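You operate a simulated robot arm through the tools that you are given. There is no shell and no other tool.

You run a simulated robot arm. Do the job below in one go: nothing can be reset, and whatever is moved stays where it is left.

Task
Stone the crust off the white bench prop till the bridge gauge seats, then put the tools back. Set down upright: coarse stone. What is to be rubbed or washed off counts as gone when no trace of it is left.

It is judged by the outcome, as a careful person would: the job done as asked, and still so three seconds after it is handed in. It fails if anything else is knocked over, pushed out of place, dropped, spilled or broken.

Robot
A 6-joint arm with a two-finger parallel gripper, fixed in place. Base frame: the origin is on the floor under the middle of its stand, x ahead of it, y to its left, z up; the work surface is at about z = 800. Lengths are in mm, angles in rad, forces in N, time in s.
With the tool pointing down near the work surface it reaches from about 240 to 640 mm from the base axis. Its first joint turns from -1.152 to 1.152 rad. Payload 2.7 kg.
Tool frame: the origin (TCP) lies between the finger pads and is the grasp point; the fingertips stand 23 mm ahead of it; z points along the fingers, y is the line along which they close. Largest opening 94 mm; finger width 38, thickness 10; the body of the gripper, 54 by 96 mm, starts 39 mm behind the TCP.
Orientation is told as [roll, pitch, yaw] about the base's x, y, z axes, in that order, counted from this pose: with the fingers straight down and closing along the base's y, the tool's x points along the base's -x, its y along +y and its z along -z.

Tools
- The arm moves only by the tool apply_moves. Its argument "steps" is a list of rows, each a list of 7 numbers: the turn, a rotation vector about the base's x, y, z in rad, then the shift along the base's x, y, z in mm, then the closure in counts, from 0 (fully open) to 255 (shut). In form: [[rx, ry, rz, x, y, z, gripper], ...]. A call has 1 to 20 rows; each row is the pose to reach, as a shift and turn from the pose commanded when the call began. Rows are played at 5 a second. More than 50 mm and 0.15 rad between two rows, or a gripper value outside its range, and nothing of the call is played. A pose out of reach is approached as far as the arm can. The call stops where the force on the tool passes 40 N (or 10 N more than at its start, if that is more) or the arm is blocked; 0.2 s more then pass. The fingers move at their own pace (about 45 mm/s each) and stop on an object; they squeeze with about 43 N. The grip force told is the motor's: it shows also when the fingers shut on nothing. Time passes only in rows, and 0.2 s behind the last, so rows that repeat a pose let the fingers close. The reply holds the time, the measured pose of the TCP, the force on the tool along the base axes, the opening and the grip force, in the units named above and with some noise, with the torque about the TCP (base axes, N m) and any sound that the robot's microphone picked up.
- Cameras (640 x 400 px; columns grow to the right, rows downward): "scene" is fixed at [59, -417, 1430.4]; the picture's right is [0.87, -0.49, 0.00], its down [-0.19, -0.34, -0.92] and it looks along [0.45, 0.81, -0.39] (base axes); focal length 360 px, centre (320, 200). "wrist" rides on the gripper at [86, 16, -75] in the tool frame; the picture's right is [-0.18, 0.98, 0.00], its down [-0.58, -0.11, -0.81] and it looks along [-0.79, -0.15, 0.59] (tool axes); focal length 243 px, centre (320, 200). There is no depth. A picture from a camera that has moved, and an enlarged one, comes with that camera's place and axes in the base frame and with its lens. The place of the scene camera against the robot may be out by one fixed shift of up to 12 mm in any direction.
- get_image(camera): a new picture of that camera. The clock stands still meanwhile.
- inspect(camera, box): a new picture of the part [left, top, right, bottom] of that camera's present view, enlarged. The clock stands still meanwhile.
- job_done(): hands the job in; it is judged then, once.

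Places have to be worked out from the pictures, the camera data and where the tool is seen. Open the gripper and draw the arm clear of the work before you hand the job in, unless the task says otherwise.

The tools are called after ">>>" as name(argument=value, ...) on one line, values as JSON. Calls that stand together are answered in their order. apply_moves: Moves the arm, as the interface text tells. Its arguments: {"type":"object","properties":{"steps":{"type":"array","items":{"type":"array","items":{"type":"number"}}}},"required":["steps"]} The other tools are called the same way: get_image (camera) takes a picture; inspect (camera, box) takes an enlarged picture of a part of a camera's view; job_done () hands the job in.

At the start:

```text
t: 0.0
tool_pos: [389.2, 85.1, 1250.4]
ee_rot: [-0.001, -0.001, -0.001]
wrist_force: [0.5, 0.5, 0.8]
moment: [-0.04, -0.01, -0.02]
width: 94.0
finger_force: 0.1
```

scene: 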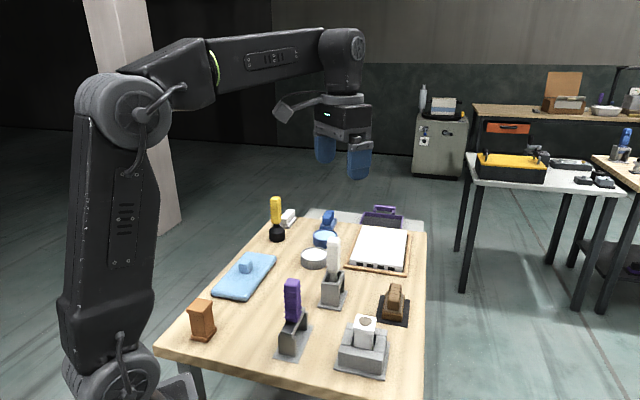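
wrist: 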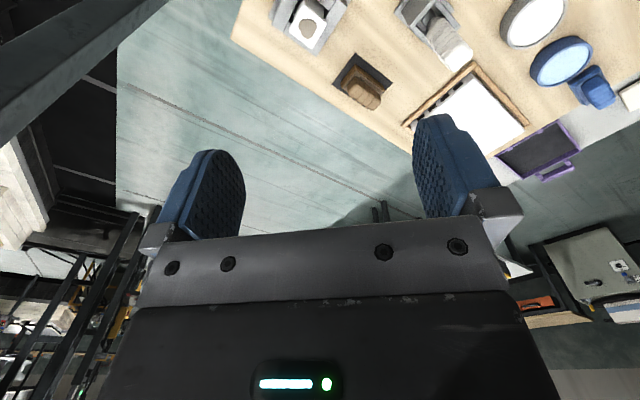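

The table carries many tools; I'll look closer at the scene before moving anything.

>>> inspect(camera="scene", box=[150, 180, 310, 280])

>>> inspect(camera="scene", box=[290, 180, 450, 280])

>>> inspect(camera="scene", box=[150, 280, 310, 380])

>>> inspect(camera="scene", box=[290, 280, 450, 380])

```text
4.00 times, centred on (230, 230) of scene
camera zoom: at [59.0, -417.0, 1430.4], right [0.87, -0.49, 0.0], down [-0.19, -0.34, -0.92], along [0.45, 0.81, -0.39], focal length 1442 px, centre (680, 80)
```

zoom: 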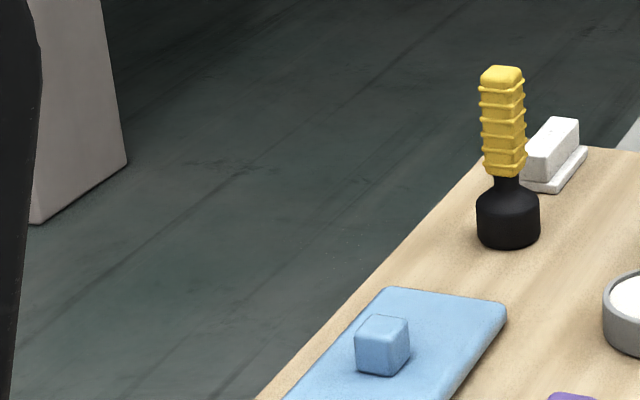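

```text
4.00 times, centred on (370, 230) of scene
camera zoom: at [59.0, -417.0, 1430.4], right [0.87, -0.49, 0.0], down [-0.19, -0.34, -0.92], along [0.45, 0.81, -0.39], focal length 1442 px, centre (120, 80)
```

zoom: 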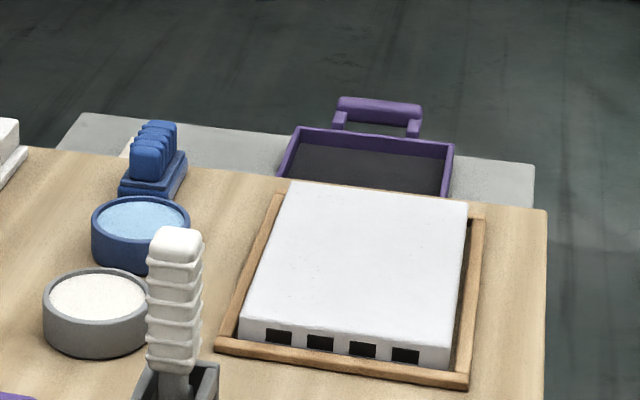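

```text
4.00 times, centred on (230, 330) of scene
camera zoom: at [59.0, -417.0, 1430.4], right [0.87, -0.49, 0.0], down [-0.19, -0.34, -0.92], along [0.45, 0.81, -0.39], focal length 1442 px, centre (680, -320)
```

zoom: 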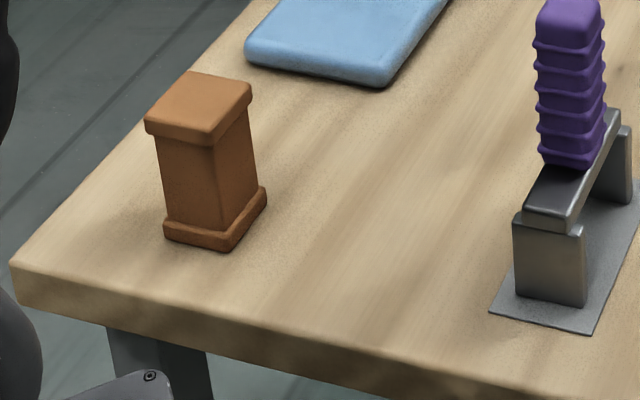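

```text
4.00 times, centred on (370, 330) of scene
camera zoom: at [59.0, -417.0, 1430.4], right [0.87, -0.49, 0.0], down [-0.19, -0.34, -0.92], along [0.45, 0.81, -0.39], focal length 1442 px, centre (120, -320)
```

zoom: 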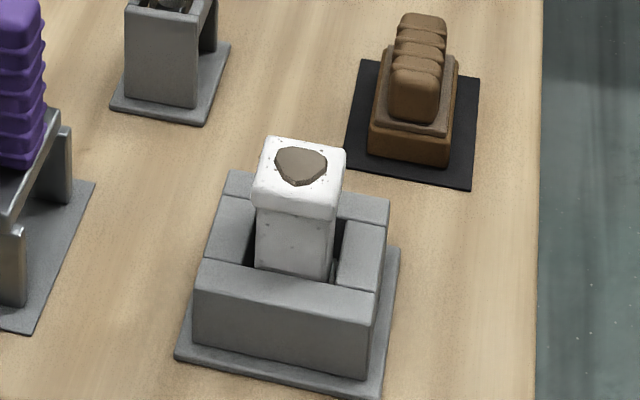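

The white prop with a grey-brown crust stands in a grey fixture near (445, 55); a brown ridged block sits on a black pad near (595, 150). I'll zoom in on the handled tools to identify the gauge and stones.

>>> inspect(camera="scene", box=[265, 270, 329, 370])

>>> inspect(camera="scene", box=[300, 225, 364, 315])

>>> inspect(camera="scene", box=[370, 275, 418, 330])

>>> inspect(camera="wrist", box=[250, 0, 410, 110])

>>> inspect(camera="wrist", box=[380, 0, 640, 190])

```text
4.00 times, centred on (297, 320) of scene
camera zoom: at [59.0, -417.0, 1430.4], right [0.87, -0.49, 0.0], down [-0.19, -0.34, -0.92], along [0.45, 0.81, -0.39], focal length 1442 px, centre (412, -280)
```

zoom: 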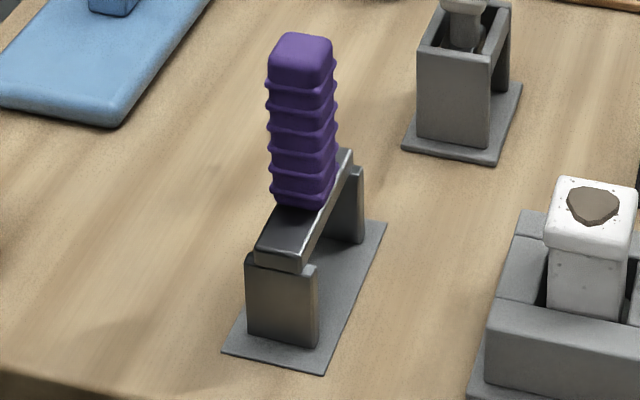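

```text
4.44 times, centred on (332, 270) of scene
camera zoom: at [59.0, -417.0, 1430.4], right [0.87, -0.49, 0.0], down [-0.19, -0.34, -0.92], along [0.45, 0.81, -0.39], focal length 1602 px, centre (267, -111)
```

zoom: 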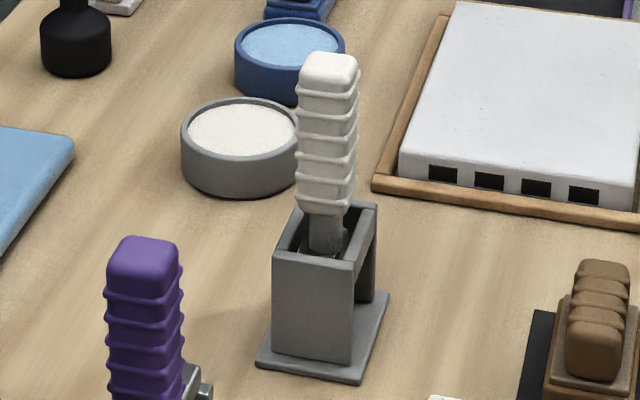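

```text
7.27 times, centred on (394, 302) of scene
camera zoom: at [59.0, -417.0, 1430.4], right [0.87, -0.49, 0.0], down [-0.19, -0.34, -0.92], along [0.45, 0.81, -0.39], focal length 2622 px, centre (-218, -546)
```

zoom: 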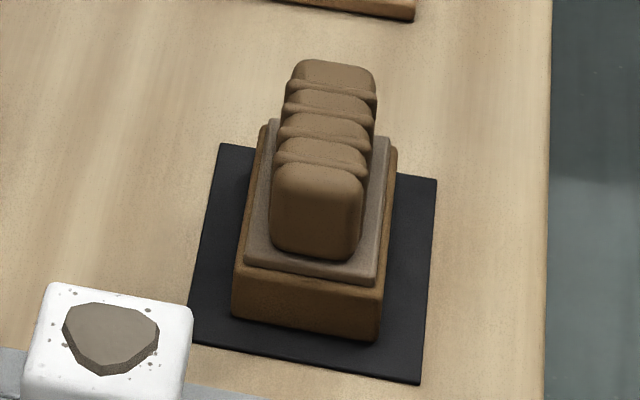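

```text
3.64 times, centred on (330, 55) of wrist
camera zoom: at [301.1, 100.5, 1325.7], right [0.18, 0.98, 0.0], down [0.58, -0.11, 0.81], along [0.79, -0.15, -0.59], focal length 882 px, centre (284, 727)
```

zoom: 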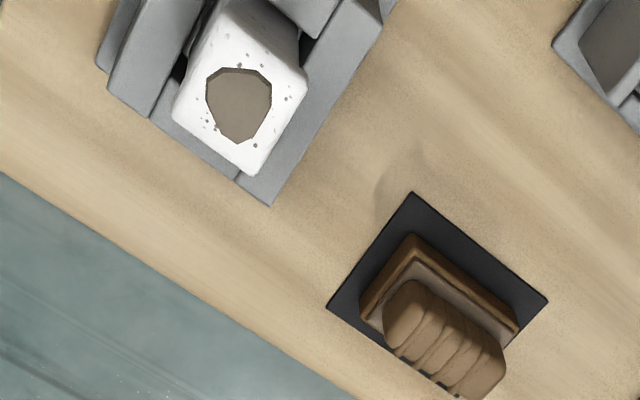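

```text
2.11 times, centred on (510, 95) of wrist
camera zoom: at [301.1, 100.5, 1325.7], right [0.18, 0.98, 0.0], down [0.58, -0.11, 0.81], along [0.79, -0.15, -0.59], focal length 511 px, centre (-80, 421)
```

zoom: 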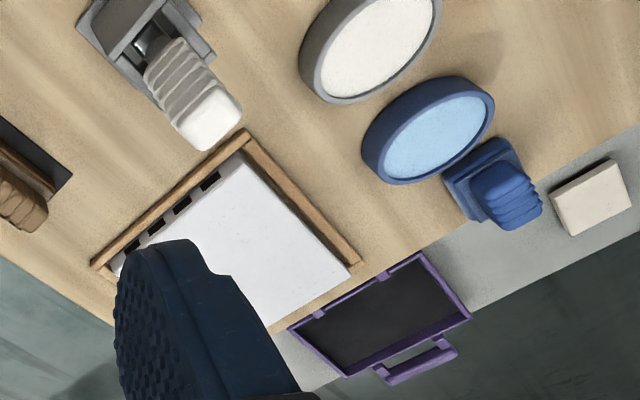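

The brown ridged block on the black pad looks like the coarse stone, and the purple-handled bar on two posts looks like the bridge gauge. I'll tilt the tool so the wrist camera looks down on the table, staying high.

>>> apply_moves(steps=[[0, 0.12, 0, 0, 0, -20, 0], [0, 0.24, 0, 0, 0, -40, 0], [0, 0.36, 0, 0, 0, -60, 0], [0, 0.48, 0, 0, 0, -80, 0], [0, 0.6, 0, 0, 0, -100, 0], [0, 0.6, 0, 0, 0, -100, 0]])

>>> get_image(camera="wrist")

```text
t: 1.4
tool_pos: [388.6, 86.0, 1151.3]
ee_rot: [0.002, 0.602, 0.0]
wrist_force: [0.4, -0.2, -0.8]
moment: [-0.01, 0.0, -0.01]
width: 94.2
finger_force: 0.0
```

```text
taken
camera wrist: at [359.2, 101.3, 1262.7], right [0.15, 0.98, -0.1], down [0.94, -0.11, 0.34], along [0.32, -0.15, -0.94], focal length 243 px, centre (320, 200)
```

wrist: 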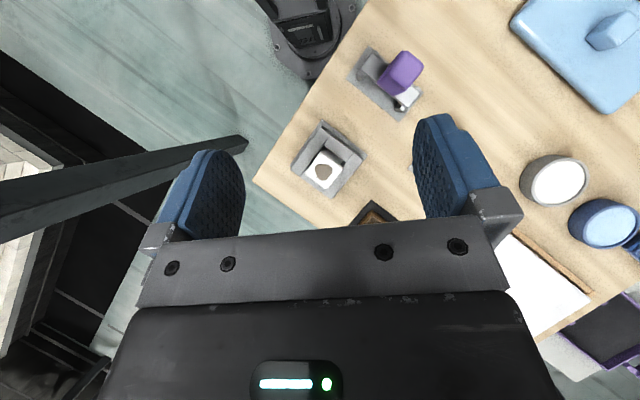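

The view is good; now I'll zoom in on the fixture, gauge, and stone in this top view.

>>> inspect(camera="wrist", box=[270, 110, 390, 210])

>>> inspect(camera="wrist", box=[330, 30, 450, 130])

>>> inspect(camera="wrist", box=[480, 0, 640, 120])

```text
4.00 times, centred on (330, 160) of wrist
camera zoom: at [359.2, 101.3, 1262.7], right [0.15, 0.98, -0.1], down [0.94, -0.11, 0.34], along [0.32, -0.15, -0.94], focal length 970 px, centre (280, 360)
```

zoom: 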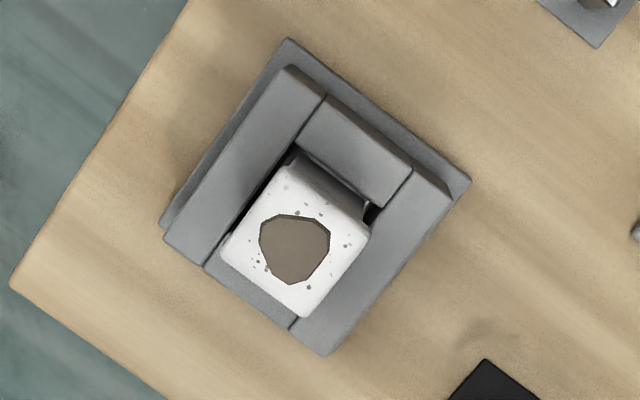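

```text
4.00 times, centred on (390, 80) of wrist
camera zoom: at [359.2, 101.3, 1262.7], right [0.15, 0.98, -0.1], down [0.94, -0.11, 0.34], along [0.32, -0.15, -0.94], focal length 970 px, centre (40, 680)
```

zoom: 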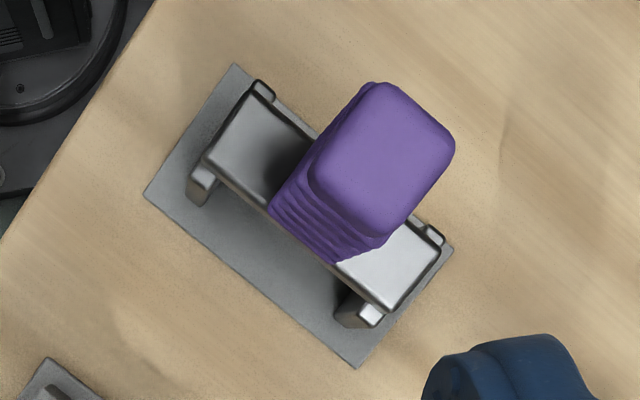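

```text
3.33 times, centred on (560, 60) of wrist
camera zoom: at [359.2, 101.3, 1262.7], right [0.15, 0.98, -0.1], down [0.94, -0.11, 0.34], along [0.32, -0.15, -0.94], focal length 809 px, centre (-480, 667)
```

zoom: 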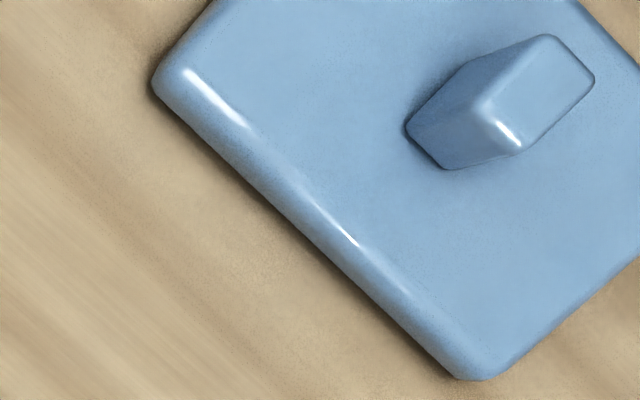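

The fixture is about 92 mm square, rotated 45°, centred near (439, 55); the gauge is near (324, 166) with its bar along (1, 1). I'll go back to vertical, yaw 45° and look closely at the stone from a safe height.

>>> apply_moves(steps=[[0, -0.12, 0, 20, 0, -10, 0], [0, -0.24, 0, 45, 5, -30, 0], [0, -0.36, 0, 70, 10, -50, 0], [0, -0.48, 0, 95, 15, -70, 0], [0, -0.602, 0, 125, 20, -100, 0], [0, -0.602, 0, 150, 27, -130, 0], [0, -0.602, 0, 150, 27, -150, 0]])

>>> apply_moves(steps=[[0, 0, 0.13, 0, 0, 0, 0], [0, 0, 0.26, 0, 0, 0, 0], [0, 0, 0.39, 0, 0, 0, 0], [0, 0, 0.52, 0, 0, 0, 0], [0, 0, 0.65, 0, 0, 0, 0], [0, 0, 0.785, 0, 0, 0, 0], [0, 0, 0.785, 0, 0, 0, 0]])

>>> get_image(camera="wrist")

```text
t: 3.0
tool_pos: [539.4, 112.9, 1000.2]
ee_rot: [-0.001, -0.004, 0.0]
wrist_force: [-0.3, 0.8, -0.4]
moment: [0.03, -0.01, 0.01]
width: 94.2
finger_force: 0.2
```

```text
t: 4.6
tool_pos: [538.0, 112.1, 1000.2]
ee_rot: [0.001, -0.004, 0.788]
wrist_force: [-1.0, -0.1, -0.2]
moment: [0.03, -0.01, -0.01]
width: 94.3
finger_force: 0.1
```

```text
taken
camera wrist: at [465.3, 61.7, 1075.5], right [-0.57, 0.82, 0.0], down [0.49, 0.33, 0.81], along [0.67, 0.46, -0.59], focal length 243 px, centre (320, 200)
```

wrist: 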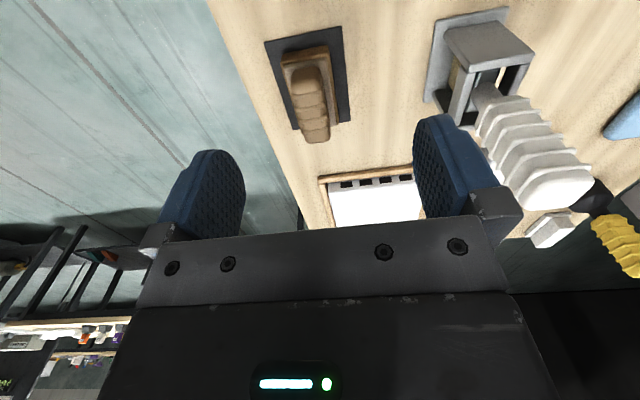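

Now zooming on the stone and the white-handled tool from this view.

>>> inspect(camera="wrist", box=[240, 20, 380, 150])

>>> inspect(camera="wrist", box=[400, 0, 600, 220])

>>> get_image(camera="scene")

```text
3.08 times, centred on (310, 85) of wrist
camera zoom: at [465.3, 61.7, 1075.5], right [-0.57, 0.82, 0.0], down [0.49, 0.33, 0.81], along [0.67, 0.46, -0.59], focal length 746 px, centre (351, 554)
```

zoom: 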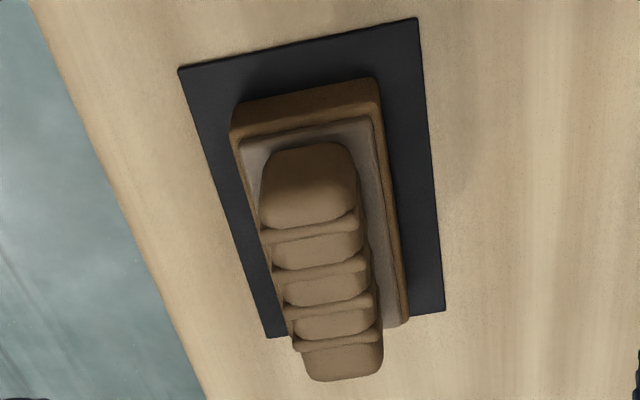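

```text
1.82 times, centred on (500, 110) of wrist
camera zoom: at [465.3, 61.7, 1075.5], right [-0.57, 0.82, 0.0], down [0.49, 0.33, 0.81], along [0.67, 0.46, -0.59], focal length 441 px, centre (-7, 364)
```

zoom: 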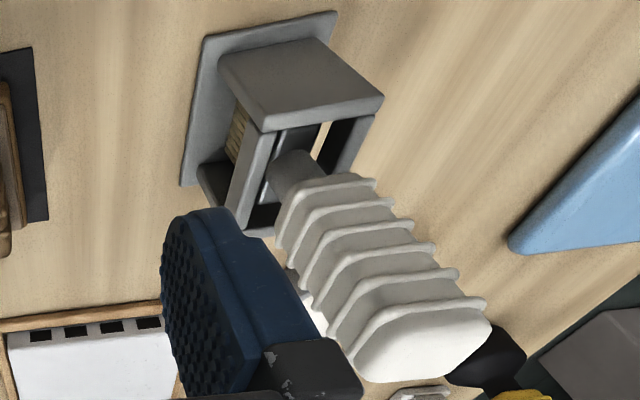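

```text
taken
```

scene: 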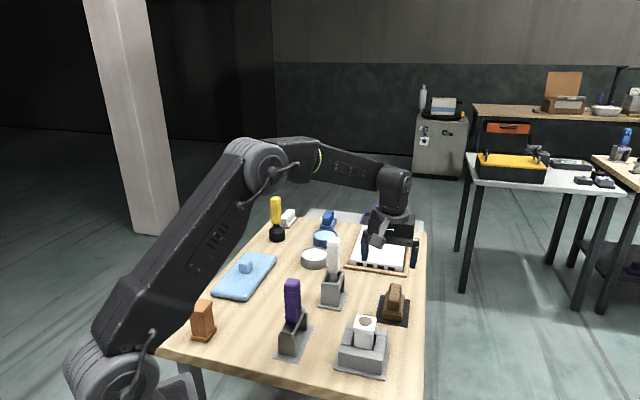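

The stone's pad is centred at about (595, 142), axes at 45°; its handle top is near z≈857 with plate top near z≈833. I'll hover above it with fingers open and check alignment.

>>> apply_moves(steps=[[0, 0, 0, 28, 15, -30, 0], [0, 0, 0, 56, 30, -60, 0], [0, 0, 0, 56, 30, -95, 0], [0, 0, 0, 56, 30, -95, 0]])

>>> get_image(camera="wrist")

>>> inspect(camera="scene", box=[340, 200, 480, 330])

```text
t: 5.6
tool_pos: [593.2, 143.7, 906.1]
ee_rot: [0.0, -0.004, 0.784]
wrist_force: [0.1, 0.5, 0.2]
moment: [0.0, -0.04, -0.02]
width: 94.1
finger_force: 0.0
```

```text
taken
camera wrist: at [521.3, 93.0, 980.2], right [-0.56, 0.83, 0.0], down [0.49, 0.33, 0.81], along [0.67, 0.46, -0.59], focal length 243 px, centre (320, 200)
```

wrist: 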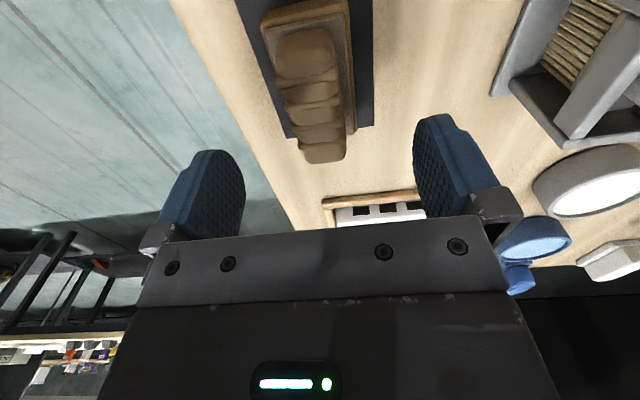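

```text
3.08 times, centred on (410, 265) of scene
camera zoom: at [59.1, -417.0, 1430.4], right [0.87, -0.49, 0.0], down [-0.19, -0.34, -0.92], along [0.45, 0.81, -0.39], focal length 1109 px, centre (43, 0)
```

zoom: 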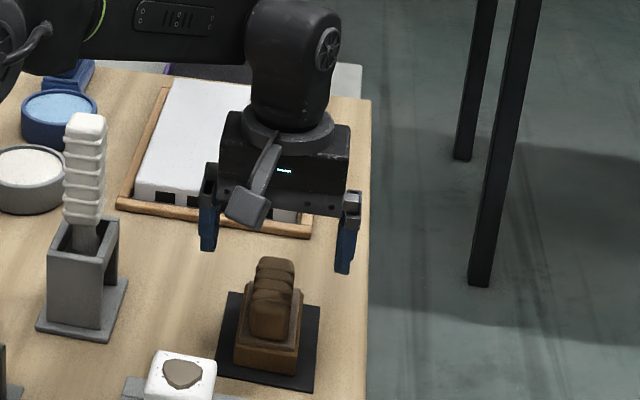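

The handle is nearly centred between the fingers (about 1–2 mm off). I'll descend to TCP z≈861 with the small correction and close on the handle.

>>> apply_moves(steps=[[0, 0, 0, 1, -1, -15, 0], [0, 0, 0, 1, -1, -30, 0], [0, 0, 0, 1, -1, -44, 0], [0, 0, 0, 1, -1, -44, 0]])

>>> get_image(camera="wrist")

>>> inspect(camera="scene", box=[350, 230, 450, 330])

```text
t: 6.6
tool_pos: [594.3, 141.4, 861.1]
ee_rot: [0.001, -0.004, 0.786]
wrist_force: [0.1, 0.7, -0.5]
moment: [0.01, 0.01, 0.0]
width: 94.1
finger_force: 0.1
```

```text
taken
camera wrist: at [521.7, 91.5, 935.9], right [-0.56, 0.83, 0.0], down [0.49, 0.33, 0.81], along [0.67, 0.46, -0.59], focal length 243 px, centre (320, 200)
```

wrist: 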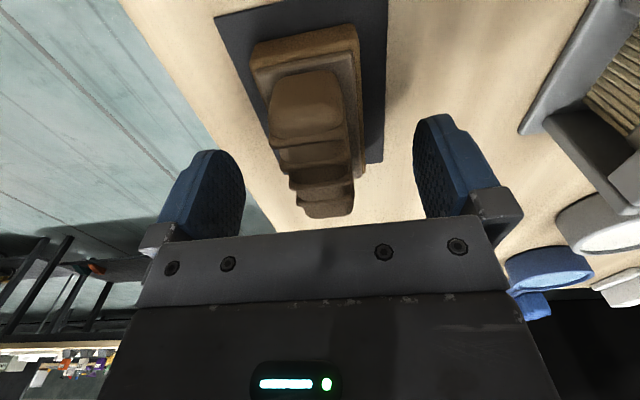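

```text
4.00 times, centred on (400, 280) of scene
camera zoom: at [59.0, -417.0, 1430.4], right [0.87, -0.49, 0.0], down [-0.19, -0.34, -0.92], along [0.45, 0.81, -0.39], focal length 1442 px, centre (0, -120)
```

zoom: 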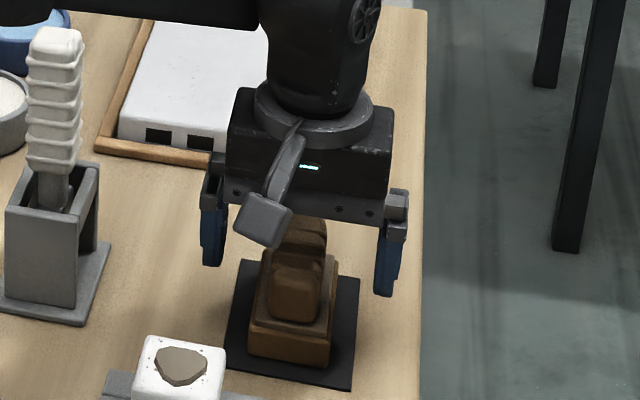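

The handle lies centred under the gripper. Now closing on it.

>>> apply_moves(steps=[[0, 0, 0, 0, 0, 0, 255], [0, 0, 0, 0, 0, 0, 255], [0, 0, 0, 0, 0, 0, 255], [0, 0, 0, 0, 0, 0, 255], [0, 0, 0, 0, 0, 0, 255], [0, 0, 0, 0, 0, 0, 255], [0, 0, 0, 0, 0, 0, 255]])

>>> inspect(camera="scene", box=[350, 230, 450, 330])

```text
t: 8.2
tool_pos: [594.0, 141.5, 861.8]
ee_rot: [0.0, -0.003, 0.785]
wrist_force: [1.2, -1.3, 0.4]
moment: [-0.03, -0.07, 0.01]
width: 29.9
finger_force: 42.7
```

```text
4.00 times, centred on (400, 280) of scene
camera zoom: at [59.1, -417.0, 1430.4], right [0.87, -0.49, 0.0], down [-0.19, -0.34, -0.92], along [0.45, 0.81, -0.39], focal length 1442 px, centre (0, -120)
```

zoom: 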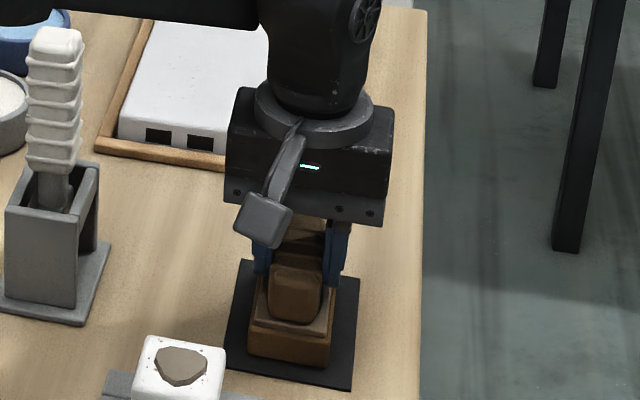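

Gripped at 29.9 mm width with 43 N. I'll lift straight up and check what came along.

>>> apply_moves(steps=[[0, 0, 0, 0, 0, 10, 255], [0, 0, 0, 0, 0, 30, 255], [0, 0, 0, 0, 0, 60, 255], [0, 0, 0, 0, 0, 100, 255], [0, 0, 0, 0, 0, 130, 255], [0, 0, 0, 0, 0, 130, 255]])

>>> get_image(camera="scene")

>>> inspect(camera="scene", box=[340, 190, 460, 340])

>>> get_image(camera="wrist")

```text
t: 9.6
tool_pos: [593.7, 142.9, 991.4]
ee_rot: [0.002, 0.0, 0.785]
wrist_force: [-0.2, 0.5, -2.5]
moment: [0.01, -0.02, 0.01]
width: 29.6
finger_force: 42.7
```

```text
taken
```

scene: 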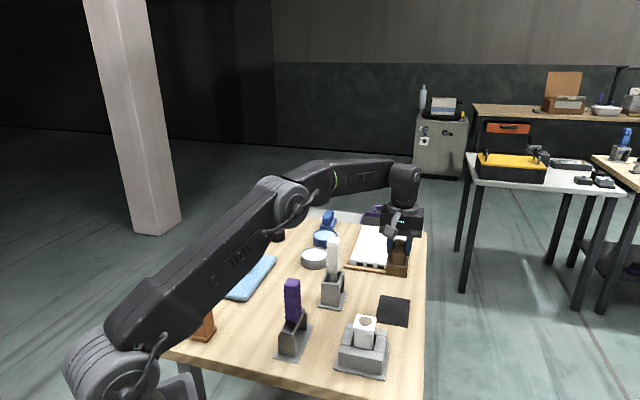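

```text
2.67 times, centred on (400, 265) of scene
camera zoom: at [59.1, -417.0, 1430.4], right [0.87, -0.49, 0.0], down [-0.19, -0.34, -0.92], along [0.45, 0.81, -0.39], focal length 961 px, centre (107, 27)
```

zoom: 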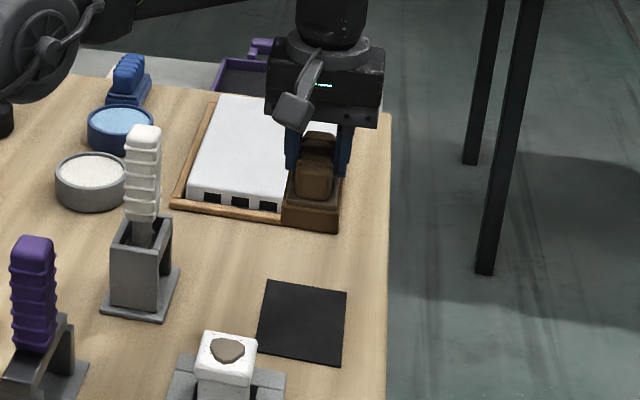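

```text
taken
camera wrist: at [521.9, 92.1, 1066.7], right [-0.56, 0.83, 0.0], down [0.49, 0.33, 0.81], along [0.67, 0.46, -0.59], focal length 243 px, centre (320, 200)
```

wrist: 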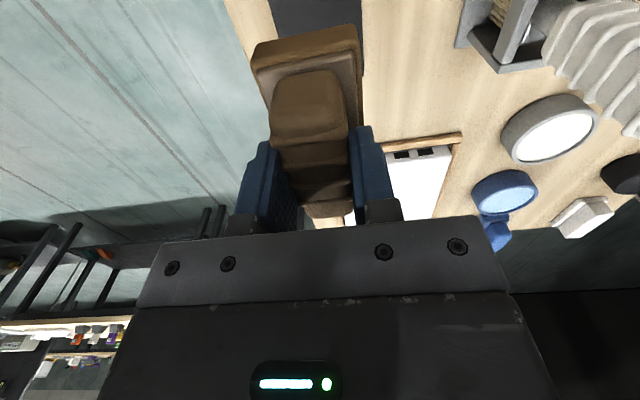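

The whole stone came up (≈2.5 N); its bottom is about 60 mm below the TCP. The pad stayed in place. I'll carry it at this height over the prop, whose top I estimate at (439, 55), z≈895.

>>> apply_moves(steps=[[0, 0, 0, -20, -11, 5, 255], [0, 0, 0, -55, -31, 10, 255], [0, 0, 0, -90, -51, 10, 255], [0, 0, 0, -125, -71, 10, 255], [0, 0, 0, -150, -83, 10, 255], [0, 0, 0, -156, -86, 10, 255], [0, 0, 0, -156, -86, 10, 255]])

>>> inspect(camera="scene", box=[290, 230, 450, 390])

>>> get_image(camera="wrist")

```text
t: 11.2
tool_pos: [437.8, 55.6, 1001.8]
ee_rot: [0.001, -0.004, 0.786]
wrist_force: [-0.1, -0.6, -2.2]
moment: [0.03, -0.01, -0.01]
width: 29.6
finger_force: 43.0
```

```text
2.50 times, centred on (370, 310) of scene
camera zoom: at [59.1, -417.0, 1430.4], right [0.87, -0.49, 0.0], down [-0.19, -0.34, -0.92], along [0.45, 0.81, -0.39], focal length 901 px, centre (195, -75)
```

zoom: 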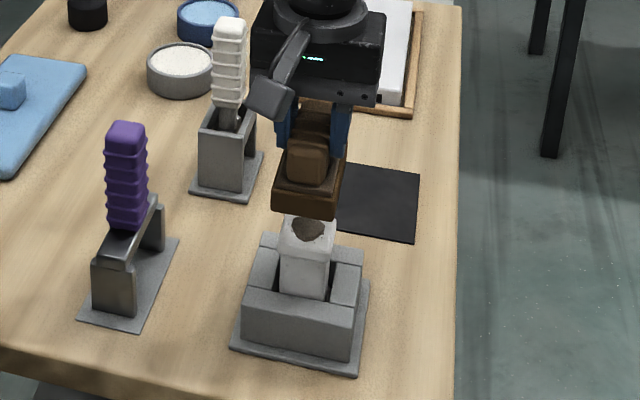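

```text
taken
camera wrist: at [365.2, 5.6, 1077.5], right [-0.56, 0.83, 0.0], down [0.49, 0.33, 0.81], along [0.67, 0.46, -0.59], focal length 243 px, centre (320, 200)
```

wrist: 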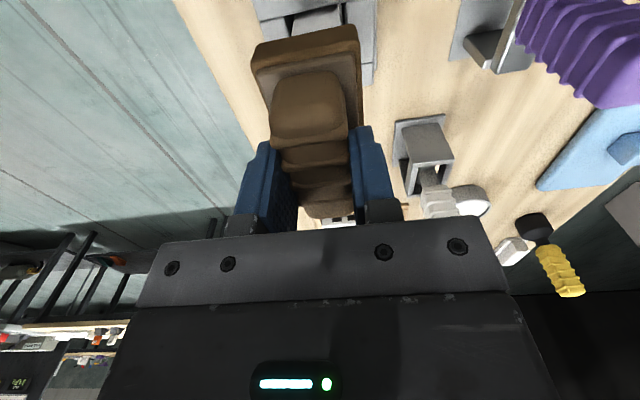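

The stone is above the prop with a clear gap. Let me look closer to judge lateral alignment.

>>> inspect(camera="scene", box=[375, 290, 425, 350])

>>> inspect(camera="scene", box=[330, 270, 400, 385])

>>> inspect(camera="wrist", box=[220, 0, 420, 120])

```text
6.67 times, centred on (400, 320) of scene
camera zoom: at [59.1, -417.0, 1430.4], right [0.87, -0.49, 0.0], down [-0.19, -0.34, -0.92], along [0.45, 0.81, -0.39], focal length 2403 px, centre (-213, -600)
```

zoom: 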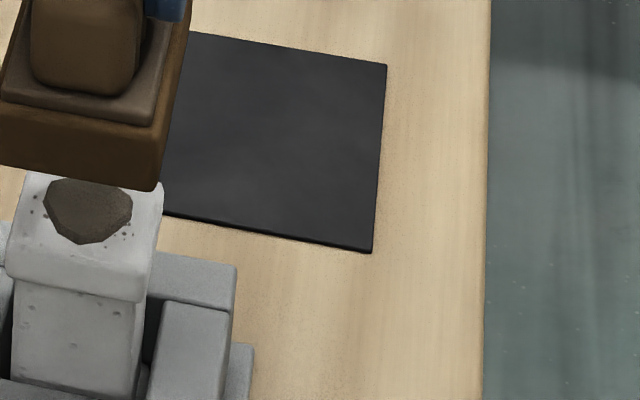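

```text
3.48 times, centred on (365, 328) of scene
camera zoom: at [59.1, -417.0, 1430.4], right [0.87, -0.49, 0.0], down [-0.19, -0.34, -0.92], along [0.45, 0.81, -0.39], focal length 1254 px, centre (164, -244)
```

zoom: 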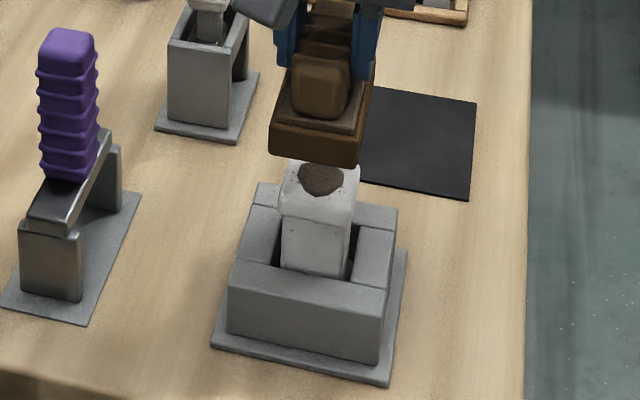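

```text
3.20 times, centred on (320, 60) of wrist
camera zoom: at [365.2, 5.6, 1077.5], right [-0.56, 0.83, 0.0], down [0.49, 0.33, 0.81], along [0.67, 0.46, -0.59], focal length 776 px, centre (320, 648)
```

zoom: 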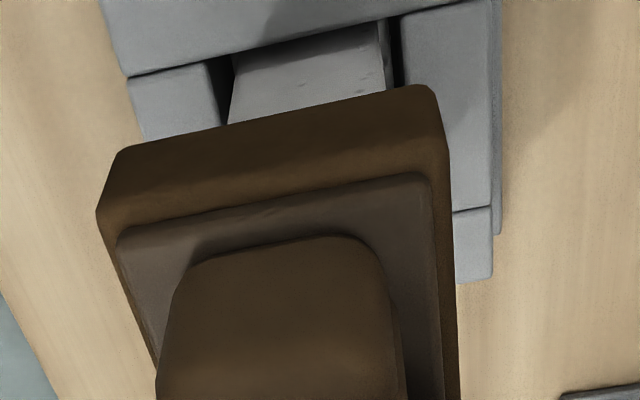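

Alignment looks right. I'll descend first to leave roughly 10–15 mm of gap, then feel for contact in small steps.

>>> apply_moves(steps=[[0, 0, 0, 0, 0, -10, 255], [0, 0, 0, 0, 0, -20, 255], [0, 0, 0, 0, 0, -28, 255], [0, 0, 0, 0, 0, -32, 255], [0, 0, 0, 0, 0, -32, 255]])

>>> inspect(camera="scene", box=[330, 270, 400, 385])

```text
t: 12.4
tool_pos: [438.2, 54.1, 970.0]
ee_rot: [0.002, -0.001, 0.788]
wrist_force: [0.5, -0.2, -2.3]
moment: [0.01, 0.01, 0.03]
width: 29.4
finger_force: 43.2
```

```text
3.48 times, centred on (365, 328) of scene
camera zoom: at [59.1, -417.0, 1430.4], right [0.87, -0.49, 0.0], down [-0.19, -0.34, -0.92], along [0.45, 0.81, -0.39], focal length 1254 px, centre (164, -244)
```

zoom: 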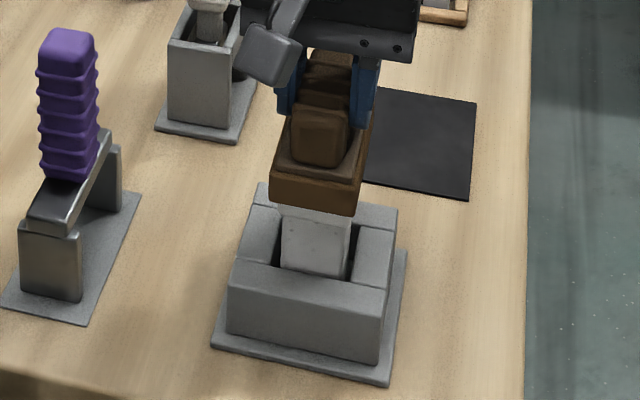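

Stone bottom is now close to the prop's cap. I'll feel down in 2 mm steps.

>>> apply_moves(steps=[[0, 0, 0, 0, 0, -2, 255], [0, 0, 0, 0, 0, -4, 255], [0, 0, 0, 0, 0, -6, 255], [0, 0, 0, 0, 0, -6, 255]])

```text
t: 13.4
tool_pos: [437.7, 55.4, 963.5]
ee_rot: [0.001, -0.003, 0.785]
wrist_force: [0.3, 0.3, -2.3]
moment: [0.0, -0.01, 0.02]
width: 29.6
finger_force: 43.5
```

No contact yet at TCP z≈963.5; continuing in 2 mm steps.

>>> apply_moves(steps=[[0, 0, 0, 0, 0, -2, 255], [0, 0, 0, 0, 0, -4, 255], [0, 0, 0, 0, 0, -4, 255]])

```text
t: 14.2
tool_pos: [438.1, 56.4, 961.1]
ee_rot: [-0.001, -0.006, 0.787]
wrist_force: [-5.6, -2.8, 20.2]
moment: [-0.22, 0.47, 0.0]
width: 29.7
finger_force: 43.1
```

Contact at TCP z≈961 with ~22 N, near the centre. I'll ease off slightly to around 12 N and start stroking along the stone's long axis (1, 1) by ±11 mm.

>>> apply_moves(steps=[[0, 0, 0, 0, 0, 0.7, 255], [0, 0, 0, 4, 4, 0.7, 255], [0, 0, 0, 8, 8, 0.7, 255], [0, 0, 0, 4, 4, 0.7, 255], [0, 0, 0, 0, 0, 0.7, 255], [0, 0, 0, -4, -4, 0.7, 255], [0, 0, 0, -8, -8, 0.7, 255], [0, 0, 0, -4, -4, 0.7, 255], [0, 0, 0, 0, 0, 0.7, 255]])

>>> inspect(camera="scene", box=[330, 270, 400, 385])

```text
t: 16.2
tool_pos: [437.8, 54.2, 959.1]
ee_rot: [0.001, 0.002, 0.785]
wrist_force: [2.5, -7.1, 16.9]
moment: [-0.3, -0.32, -0.05]
width: 29.6
finger_force: 43.1
```

```text
3.48 times, centred on (365, 328) of scene
camera zoom: at [58.8, -417.2, 1430.3], right [0.87, -0.49, 0.0], down [-0.19, -0.34, -0.92], along [0.45, 0.81, -0.39], focal length 1254 px, centre (164, -244)
```

zoom: 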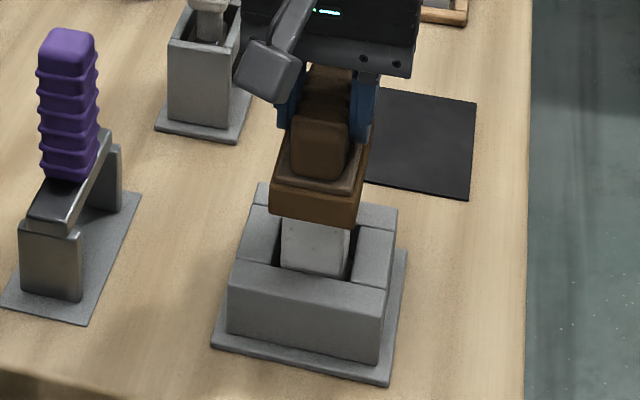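

Force is ~19 N while stroking with slight friction, all stable. I'll lift and look at how much crust came off with one pass.

>>> apply_moves(steps=[[0, 0, 0, 0, 0, 5, 255], [0, 0, 0, 0, 0, 25, 255], [0, 0, 0, 25, 25, 60, 255], [0, 0, 0, 50, 50, 60, 255], [0, 0, 0, 50, 50, 60, 255]])

>>> inspect(camera="scene", box=[340, 290, 400, 350])

>>> inspect(camera="scene", box=[290, 230, 450, 390])

```text
t: 17.4
tool_pos: [488.0, 104.2, 1019.6]
ee_rot: [0.0, -0.001, 0.786]
wrist_force: [0.3, -0.8, -2.7]
moment: [-0.01, 0.0, 0.04]
width: 29.3
finger_force: 43.0
```

```text
6.67 times, centred on (370, 320) of scene
camera zoom: at [59.1, -417.0, 1430.4], right [0.87, -0.49, 0.0], down [-0.19, -0.34, -0.92], along [0.45, 0.81, -0.39], focal length 2403 px, centre (-13, -600)
```

zoom: 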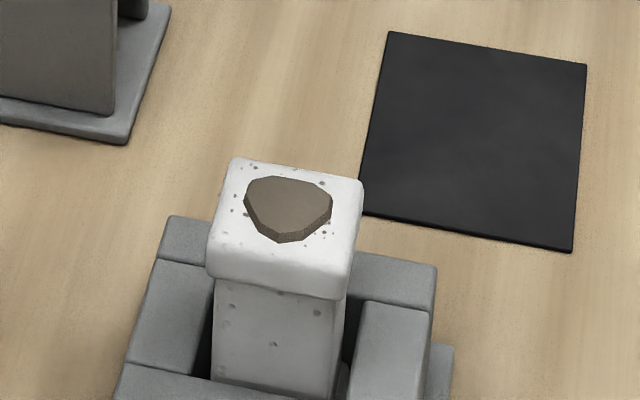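

```text
2.50 times, centred on (370, 310) of scene
camera zoom: at [59.1, -417.0, 1430.4], right [0.87, -0.49, 0.0], down [-0.19, -0.34, -0.92], along [0.45, 0.81, -0.39], focal length 901 px, centre (195, -75)
```

zoom: 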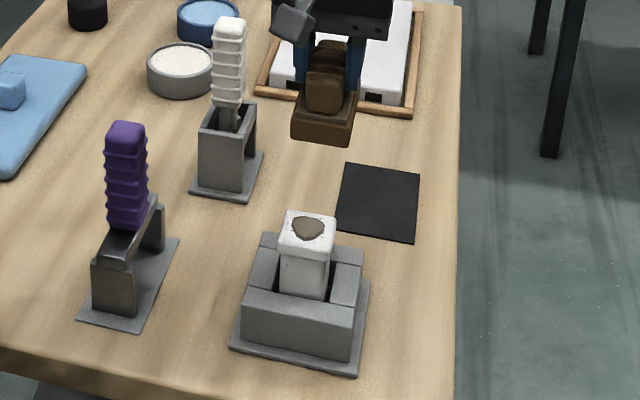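

The crust is still there, so it needs more rubbing. I'll go back down gently and run a longer set of strokes at a similar load.

>>> apply_moves(steps=[[0, 0, 0, -25, -25, 0, 255], [0, 0, 0, -50, -50, 0, 255], [0, 0, 0, -50, -50, -35, 255], [0, 0, 0, -50, -50, -52, 255], [0, 0, 0, -50, -50, -58, 255], [0, 0, 0, -50, -50, -60, 255], [0, 0, 0, -44, -44, -60, 255], [0, 0, 0, -38, -38, -60, 255], [0, 0, 0, -44, -44, -60, 255], [0, 0, 0, -50, -50, -60, 255], [0, 0, 0, -56, -56, -60, 255], [0, 0, 0, -62, -62, -60, 255], [0, 0, 0, -56, -56, -60, 255], [0, 0, 0, -50, -50, -60, 255], [0, 0, 0, -44, -44, -60, 255], [0, 0, 0, -38, -38, -60, 255], [0, 0, 0, -44, -44, -60, 255], [0, 0, 0, -50, -50, -60, 255], [0, 0, 0, -56, -56, -60, 255], [0, 0, 0, -62, -62, -60, 255]])

```text
t: 21.6
tool_pos: [428.6, 44.7, 960.8]
ee_rot: [-0.001, -0.008, 0.786]
wrist_force: [6.7, 6.8, 17.2]
moment: [0.77, -0.65, -0.03]
width: 29.5
finger_force: 43.3
```

Contact is steady (~19 N normal, ~10 N friction). I'll continue with a full set of strokes, lowering slightly as the crust wears.

>>> apply_moves(steps=[[0, 0, 0, 8, 8, 0, 255], [0, 0, 0, 16, 16, 0, 255], [0, 0, 0, 24, 24, 0, 255], [0, 0, 0, 16, 16, 0, 255], [0, 0, 0, 8, 8, 0, 255], [0, 0, 0, 0, 0, 0, 255], [0, 0, 0, 8, 8, -0.2, 255], [0, 0, 0, 16, 16, -0.2, 255], [0, 0, 0, 24, 24, -0.2, 255], [0, 0, 0, 16, 16, -0.2, 255], [0, 0, 0, 8, 8, -0.2, 255], [0, 0, 0, 0, 0, -0.2, 255], [0, 0, 0, 8, 8, -0.2, 255], [0, 0, 0, 16, 16, -0.2, 255], [0, 0, 0, 24, 24, -0.2, 255], [0, 0, 0, 16, 16, -0.2, 255], [0, 0, 0, 8, 8, -0.2, 255], [0, 0, 0, 0, 0, -0.2, 255], [0, 0, 0, 8, 8, -0.2, 255], [0, 0, 0, 12, 12, -0.2, 255]])

```text
t: 25.8
tool_pos: [438.5, 55.3, 960.0]
ee_rot: [0.004, -0.003, 0.785]
wrist_force: [0.2, 0.3, -1.8]
moment: [0.04, 0.01, 0.01]
width: 29.4
finger_force: 43.0
```

Contact force has dropped to nothing, so the crust has worn down noticeably. I'll lift and look.

>>> apply_moves(steps=[[0, 0, 0, 0, 0, 5, 255], [0, 0, 0, 0, 0, 25, 255], [0, 0, 0, 25, 25, 60, 255], [0, 0, 0, 50, 50, 60, 255], [0, 0, 0, 50, 50, 60, 255]])

>>> inspect(camera="scene", box=[340, 290, 400, 350])

```text
t: 27.0
tool_pos: [489.2, 105.1, 1021.3]
ee_rot: [0.003, -0.003, 0.784]
wrist_force: [-1.1, 0.0, -2.4]
moment: [-0.02, 0.03, -0.04]
width: 29.5
finger_force: 43.1
```

```text
6.67 times, centred on (370, 320) of scene
camera zoom: at [59.1, -417.0, 1430.4], right [0.87, -0.49, 0.0], down [-0.19, -0.34, -0.92], along [0.45, 0.81, -0.39], focal length 2403 px, centre (-13, -600)
```

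zoom: 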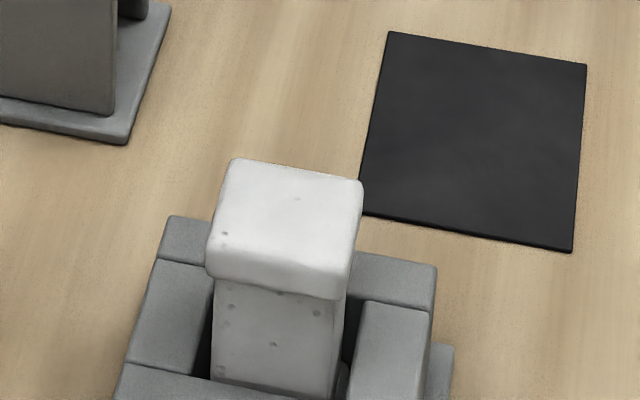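

The slab of crust is gone. I'll zoom in tighter to check for residual specks.

>>> inspect(camera="scene", box=[356, 311, 380, 336])

>>> get_image(camera="wrist")

```text
16.00 times, centred on (368, 324) of scene
camera zoom: at [59.1, -417.0, 1430.4], right [0.87, -0.49, 0.0], down [-0.19, -0.34, -0.92], along [0.45, 0.81, -0.39], focal length 5768 px, centre (-448, -1776)
```

zoom: 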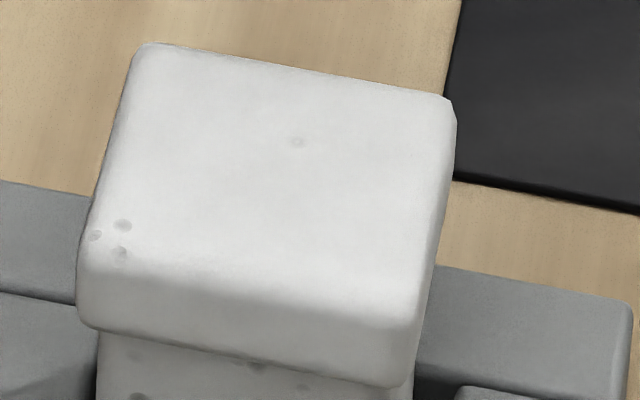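

```text
taken
camera wrist: at [417.2, 53.5, 1095.9], right [-0.56, 0.83, 0.0], down [0.49, 0.33, 0.81], along [0.67, 0.46, -0.59], focal length 243 px, centre (320, 200)
```

wrist: 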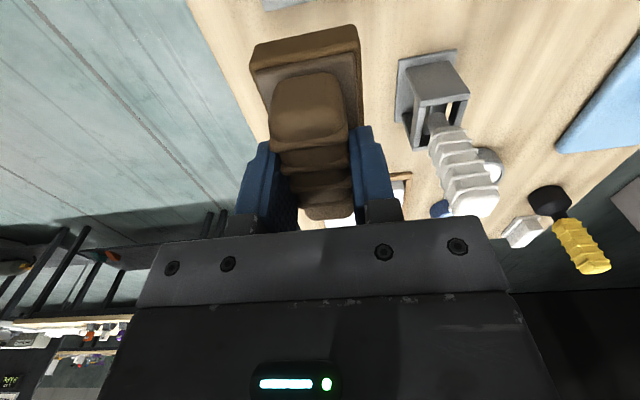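

A few faint spots remain on the top; I'll compare them with the pits in the prop's stem texture.

>>> inspect(camera="scene", box=[353, 330, 377, 350])

>>> inspect(camera="scene", box=[350, 318, 362, 328])

>>> inspect(camera="scene", box=[190, 290, 220, 345])

```text
16.00 times, centred on (365, 340) of scene
camera zoom: at [59.1, -417.0, 1430.4], right [0.87, -0.49, 0.0], down [-0.19, -0.34, -0.92], along [0.45, 0.81, -0.39], focal length 5768 px, centre (-400, -2040)
```

zoom: 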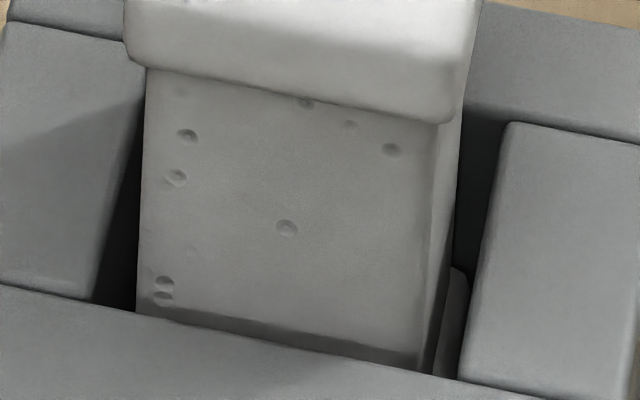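

```text
16.00 times, centred on (356, 323) of scene
camera zoom: at [59.1, -417.0, 1430.4], right [0.87, -0.49, 0.0], down [-0.19, -0.34, -0.92], along [0.45, 0.81, -0.39], focal length 5768 px, centre (-256, -1768)
```

zoom: 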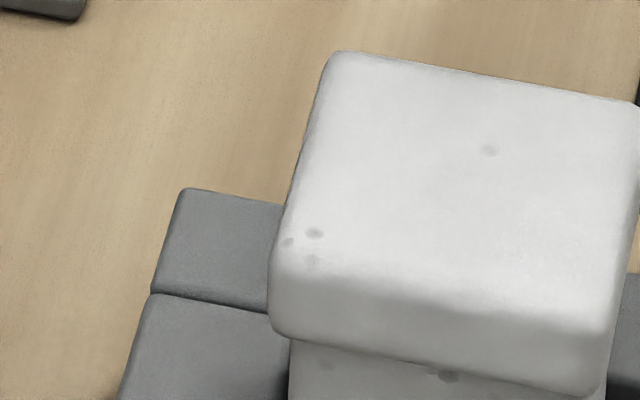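

```text
7.27 times, centred on (205, 318) of scene
camera zoom: at [59.1, -417.0, 1430.4], right [0.87, -0.49, 0.0], down [-0.19, -0.34, -0.92], along [0.45, 0.81, -0.39], focal length 2622 px, centre (1156, -654)
```

zoom: 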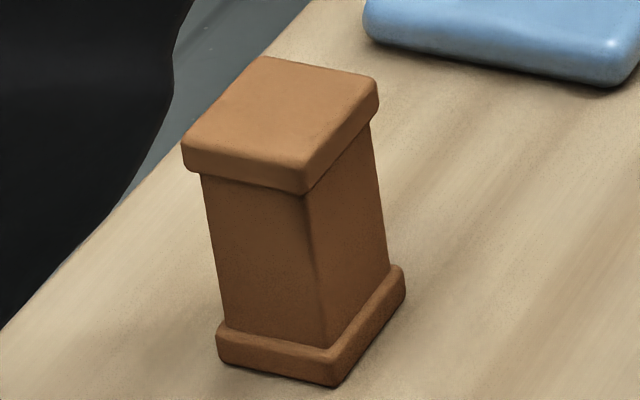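

The remaining spots are the same shallow pits found all over the prop's own material; no crust is left. I'll bring the stone back over its pad (exact reverse offset +106, +36) and lower to just above it.

>>> apply_moves(steps=[[0, 0, 0, 30, 10, 0, 255], [0, 0, 0, 65, 22, 0, 255], [0, 0, 0, 100, 34, 0, 255], [0, 0, 0, 106, 36, -20, 255], [0, 0, 0, 106, 36, -60, 255], [0, 0, 0, 106, 36, -100, 255], [0, 0, 0, 106, 36, -135, 255], [0, 0, 0, 106, 36, -148, 255], [0, 0, 0, 106, 36, -148, 255]])

>>> inspect(camera="scene", box=[350, 230, 450, 330])

>>> get_image(camera="wrist")

```text
t: 29.0
tool_pos: [594.7, 140.9, 872.0]
ee_rot: [0.0, -0.003, 0.785]
wrist_force: [0.2, -0.8, -1.9]
moment: [-0.01, 0.04, 0.0]
width: 29.8
finger_force: 42.7
```

```text
4.00 times, centred on (400, 280) of scene
camera zoom: at [59.1, -417.0, 1430.4], right [0.87, -0.49, 0.0], down [-0.19, -0.34, -0.92], along [0.45, 0.81, -0.39], focal length 1442 px, centre (0, -120)
```

zoom: 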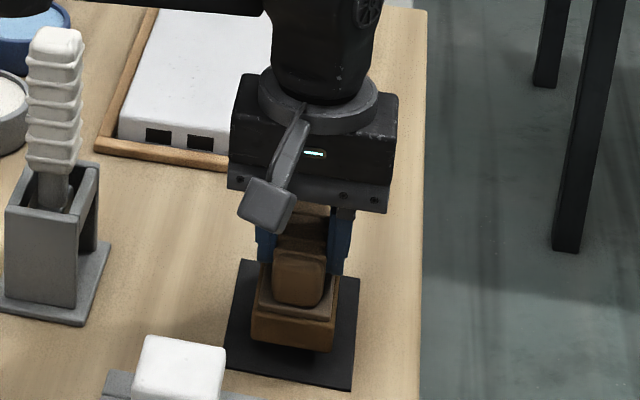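

```text
taken
camera wrist: at [522.9, 90.4, 945.9], right [-0.56, 0.83, 0.0], down [0.49, 0.33, 0.81], along [0.67, 0.46, -0.59], focal length 243 px, centre (320, 200)
```

wrist: 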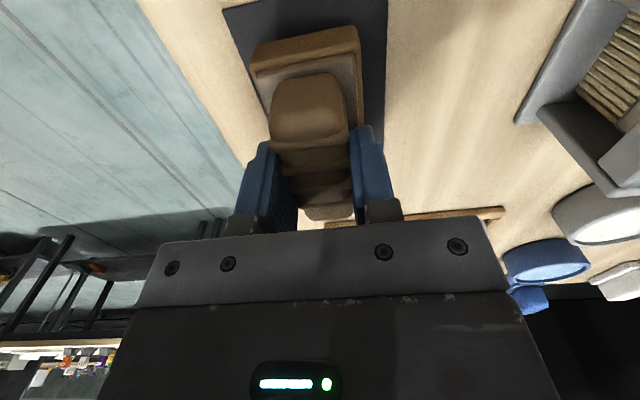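

Over the pad with ~10 mm to go. Lowering slowly until it just rests.

>>> apply_moves(steps=[[0, 0, 0, 0, 0, -4, 255], [0, 0, 0, 0, 0, -7, 255], [0, 0, 0, 0, 0, -9, 255], [0, 0, 0, 0, 0, -9.8, 255], [0, 0, 0, 0, 0, -9.8, 255]])

```text
t: 30.2
tool_pos: [593.9, 142.5, 861.7]
ee_rot: [0.002, -0.003, 0.785]
wrist_force: [-0.4, -0.9, -2.9]
moment: [-0.04, -0.03, 0.0]
width: 29.5
finger_force: 43.8
```

No contact load yet; going down another fraction of a millimetre at a time.

>>> apply_moves(steps=[[0, 0, 0, 0, 0, -0.5, 255], [0, 0, 0, 0, 0, -0.9, 255], [0, 0, 0, 0, 0, -0.9, 255]])

```text
t: 31.0
tool_pos: [593.9, 141.3, 862.9]
ee_rot: [0.0, -0.002, 0.785]
wrist_force: [-0.1, 0.5, -2.0]
moment: [0.02, -0.01, -0.02]
width: 29.8
finger_force: 43.4
```

Still carrying the weight (-2 N), so the stone probably slid up slightly in the grip. Continuing down in 0.5 mm steps.

>>> apply_moves(steps=[[0, 0, 0, 0, 0, -0.5, 255], [0, 0, 0, 0, 0, -1.0, 255], [0, 0, 0, 0, 0, -1.0, 255]])

>>> inspect(camera="scene", box=[375, 280, 425, 330])

```text
t: 31.8
tool_pos: [593.0, 141.4, 860.6]
ee_rot: [-0.001, -0.002, 0.787]
wrist_force: [-0.3, -0.7, -1.9]
moment: [0.04, 0.05, 0.01]
width: 29.7
finger_force: 42.9
```

```text
8.00 times, centred on (400, 305) of scene
camera zoom: at [59.1, -417.0, 1430.4], right [0.87, -0.49, 0.0], down [-0.19, -0.34, -0.92], along [0.45, 0.81, -0.39], focal length 2884 px, centre (-320, -640)
```

zoom: 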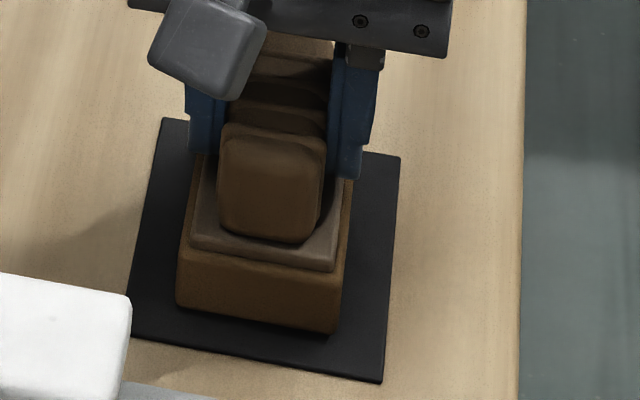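

The stone looks level and very near the pad, but not bearing yet. Two more 0.5 mm steps.

>>> apply_moves(steps=[[0, 0, 0, 0, 0, -0.5, 255], [0, 0, 0, 0, 0, -1.0, 255], [0, 0, 0, 0, 0, -1.0, 255]])

```text
t: 32.6
tool_pos: [594.6, 141.9, 860.2]
ee_rot: [0.001, -0.005, 0.786]
wrist_force: [-2.0, -1.7, 0.9]
moment: [0.0, -0.01, 0.0]
width: 29.8
finger_force: 43.1
```

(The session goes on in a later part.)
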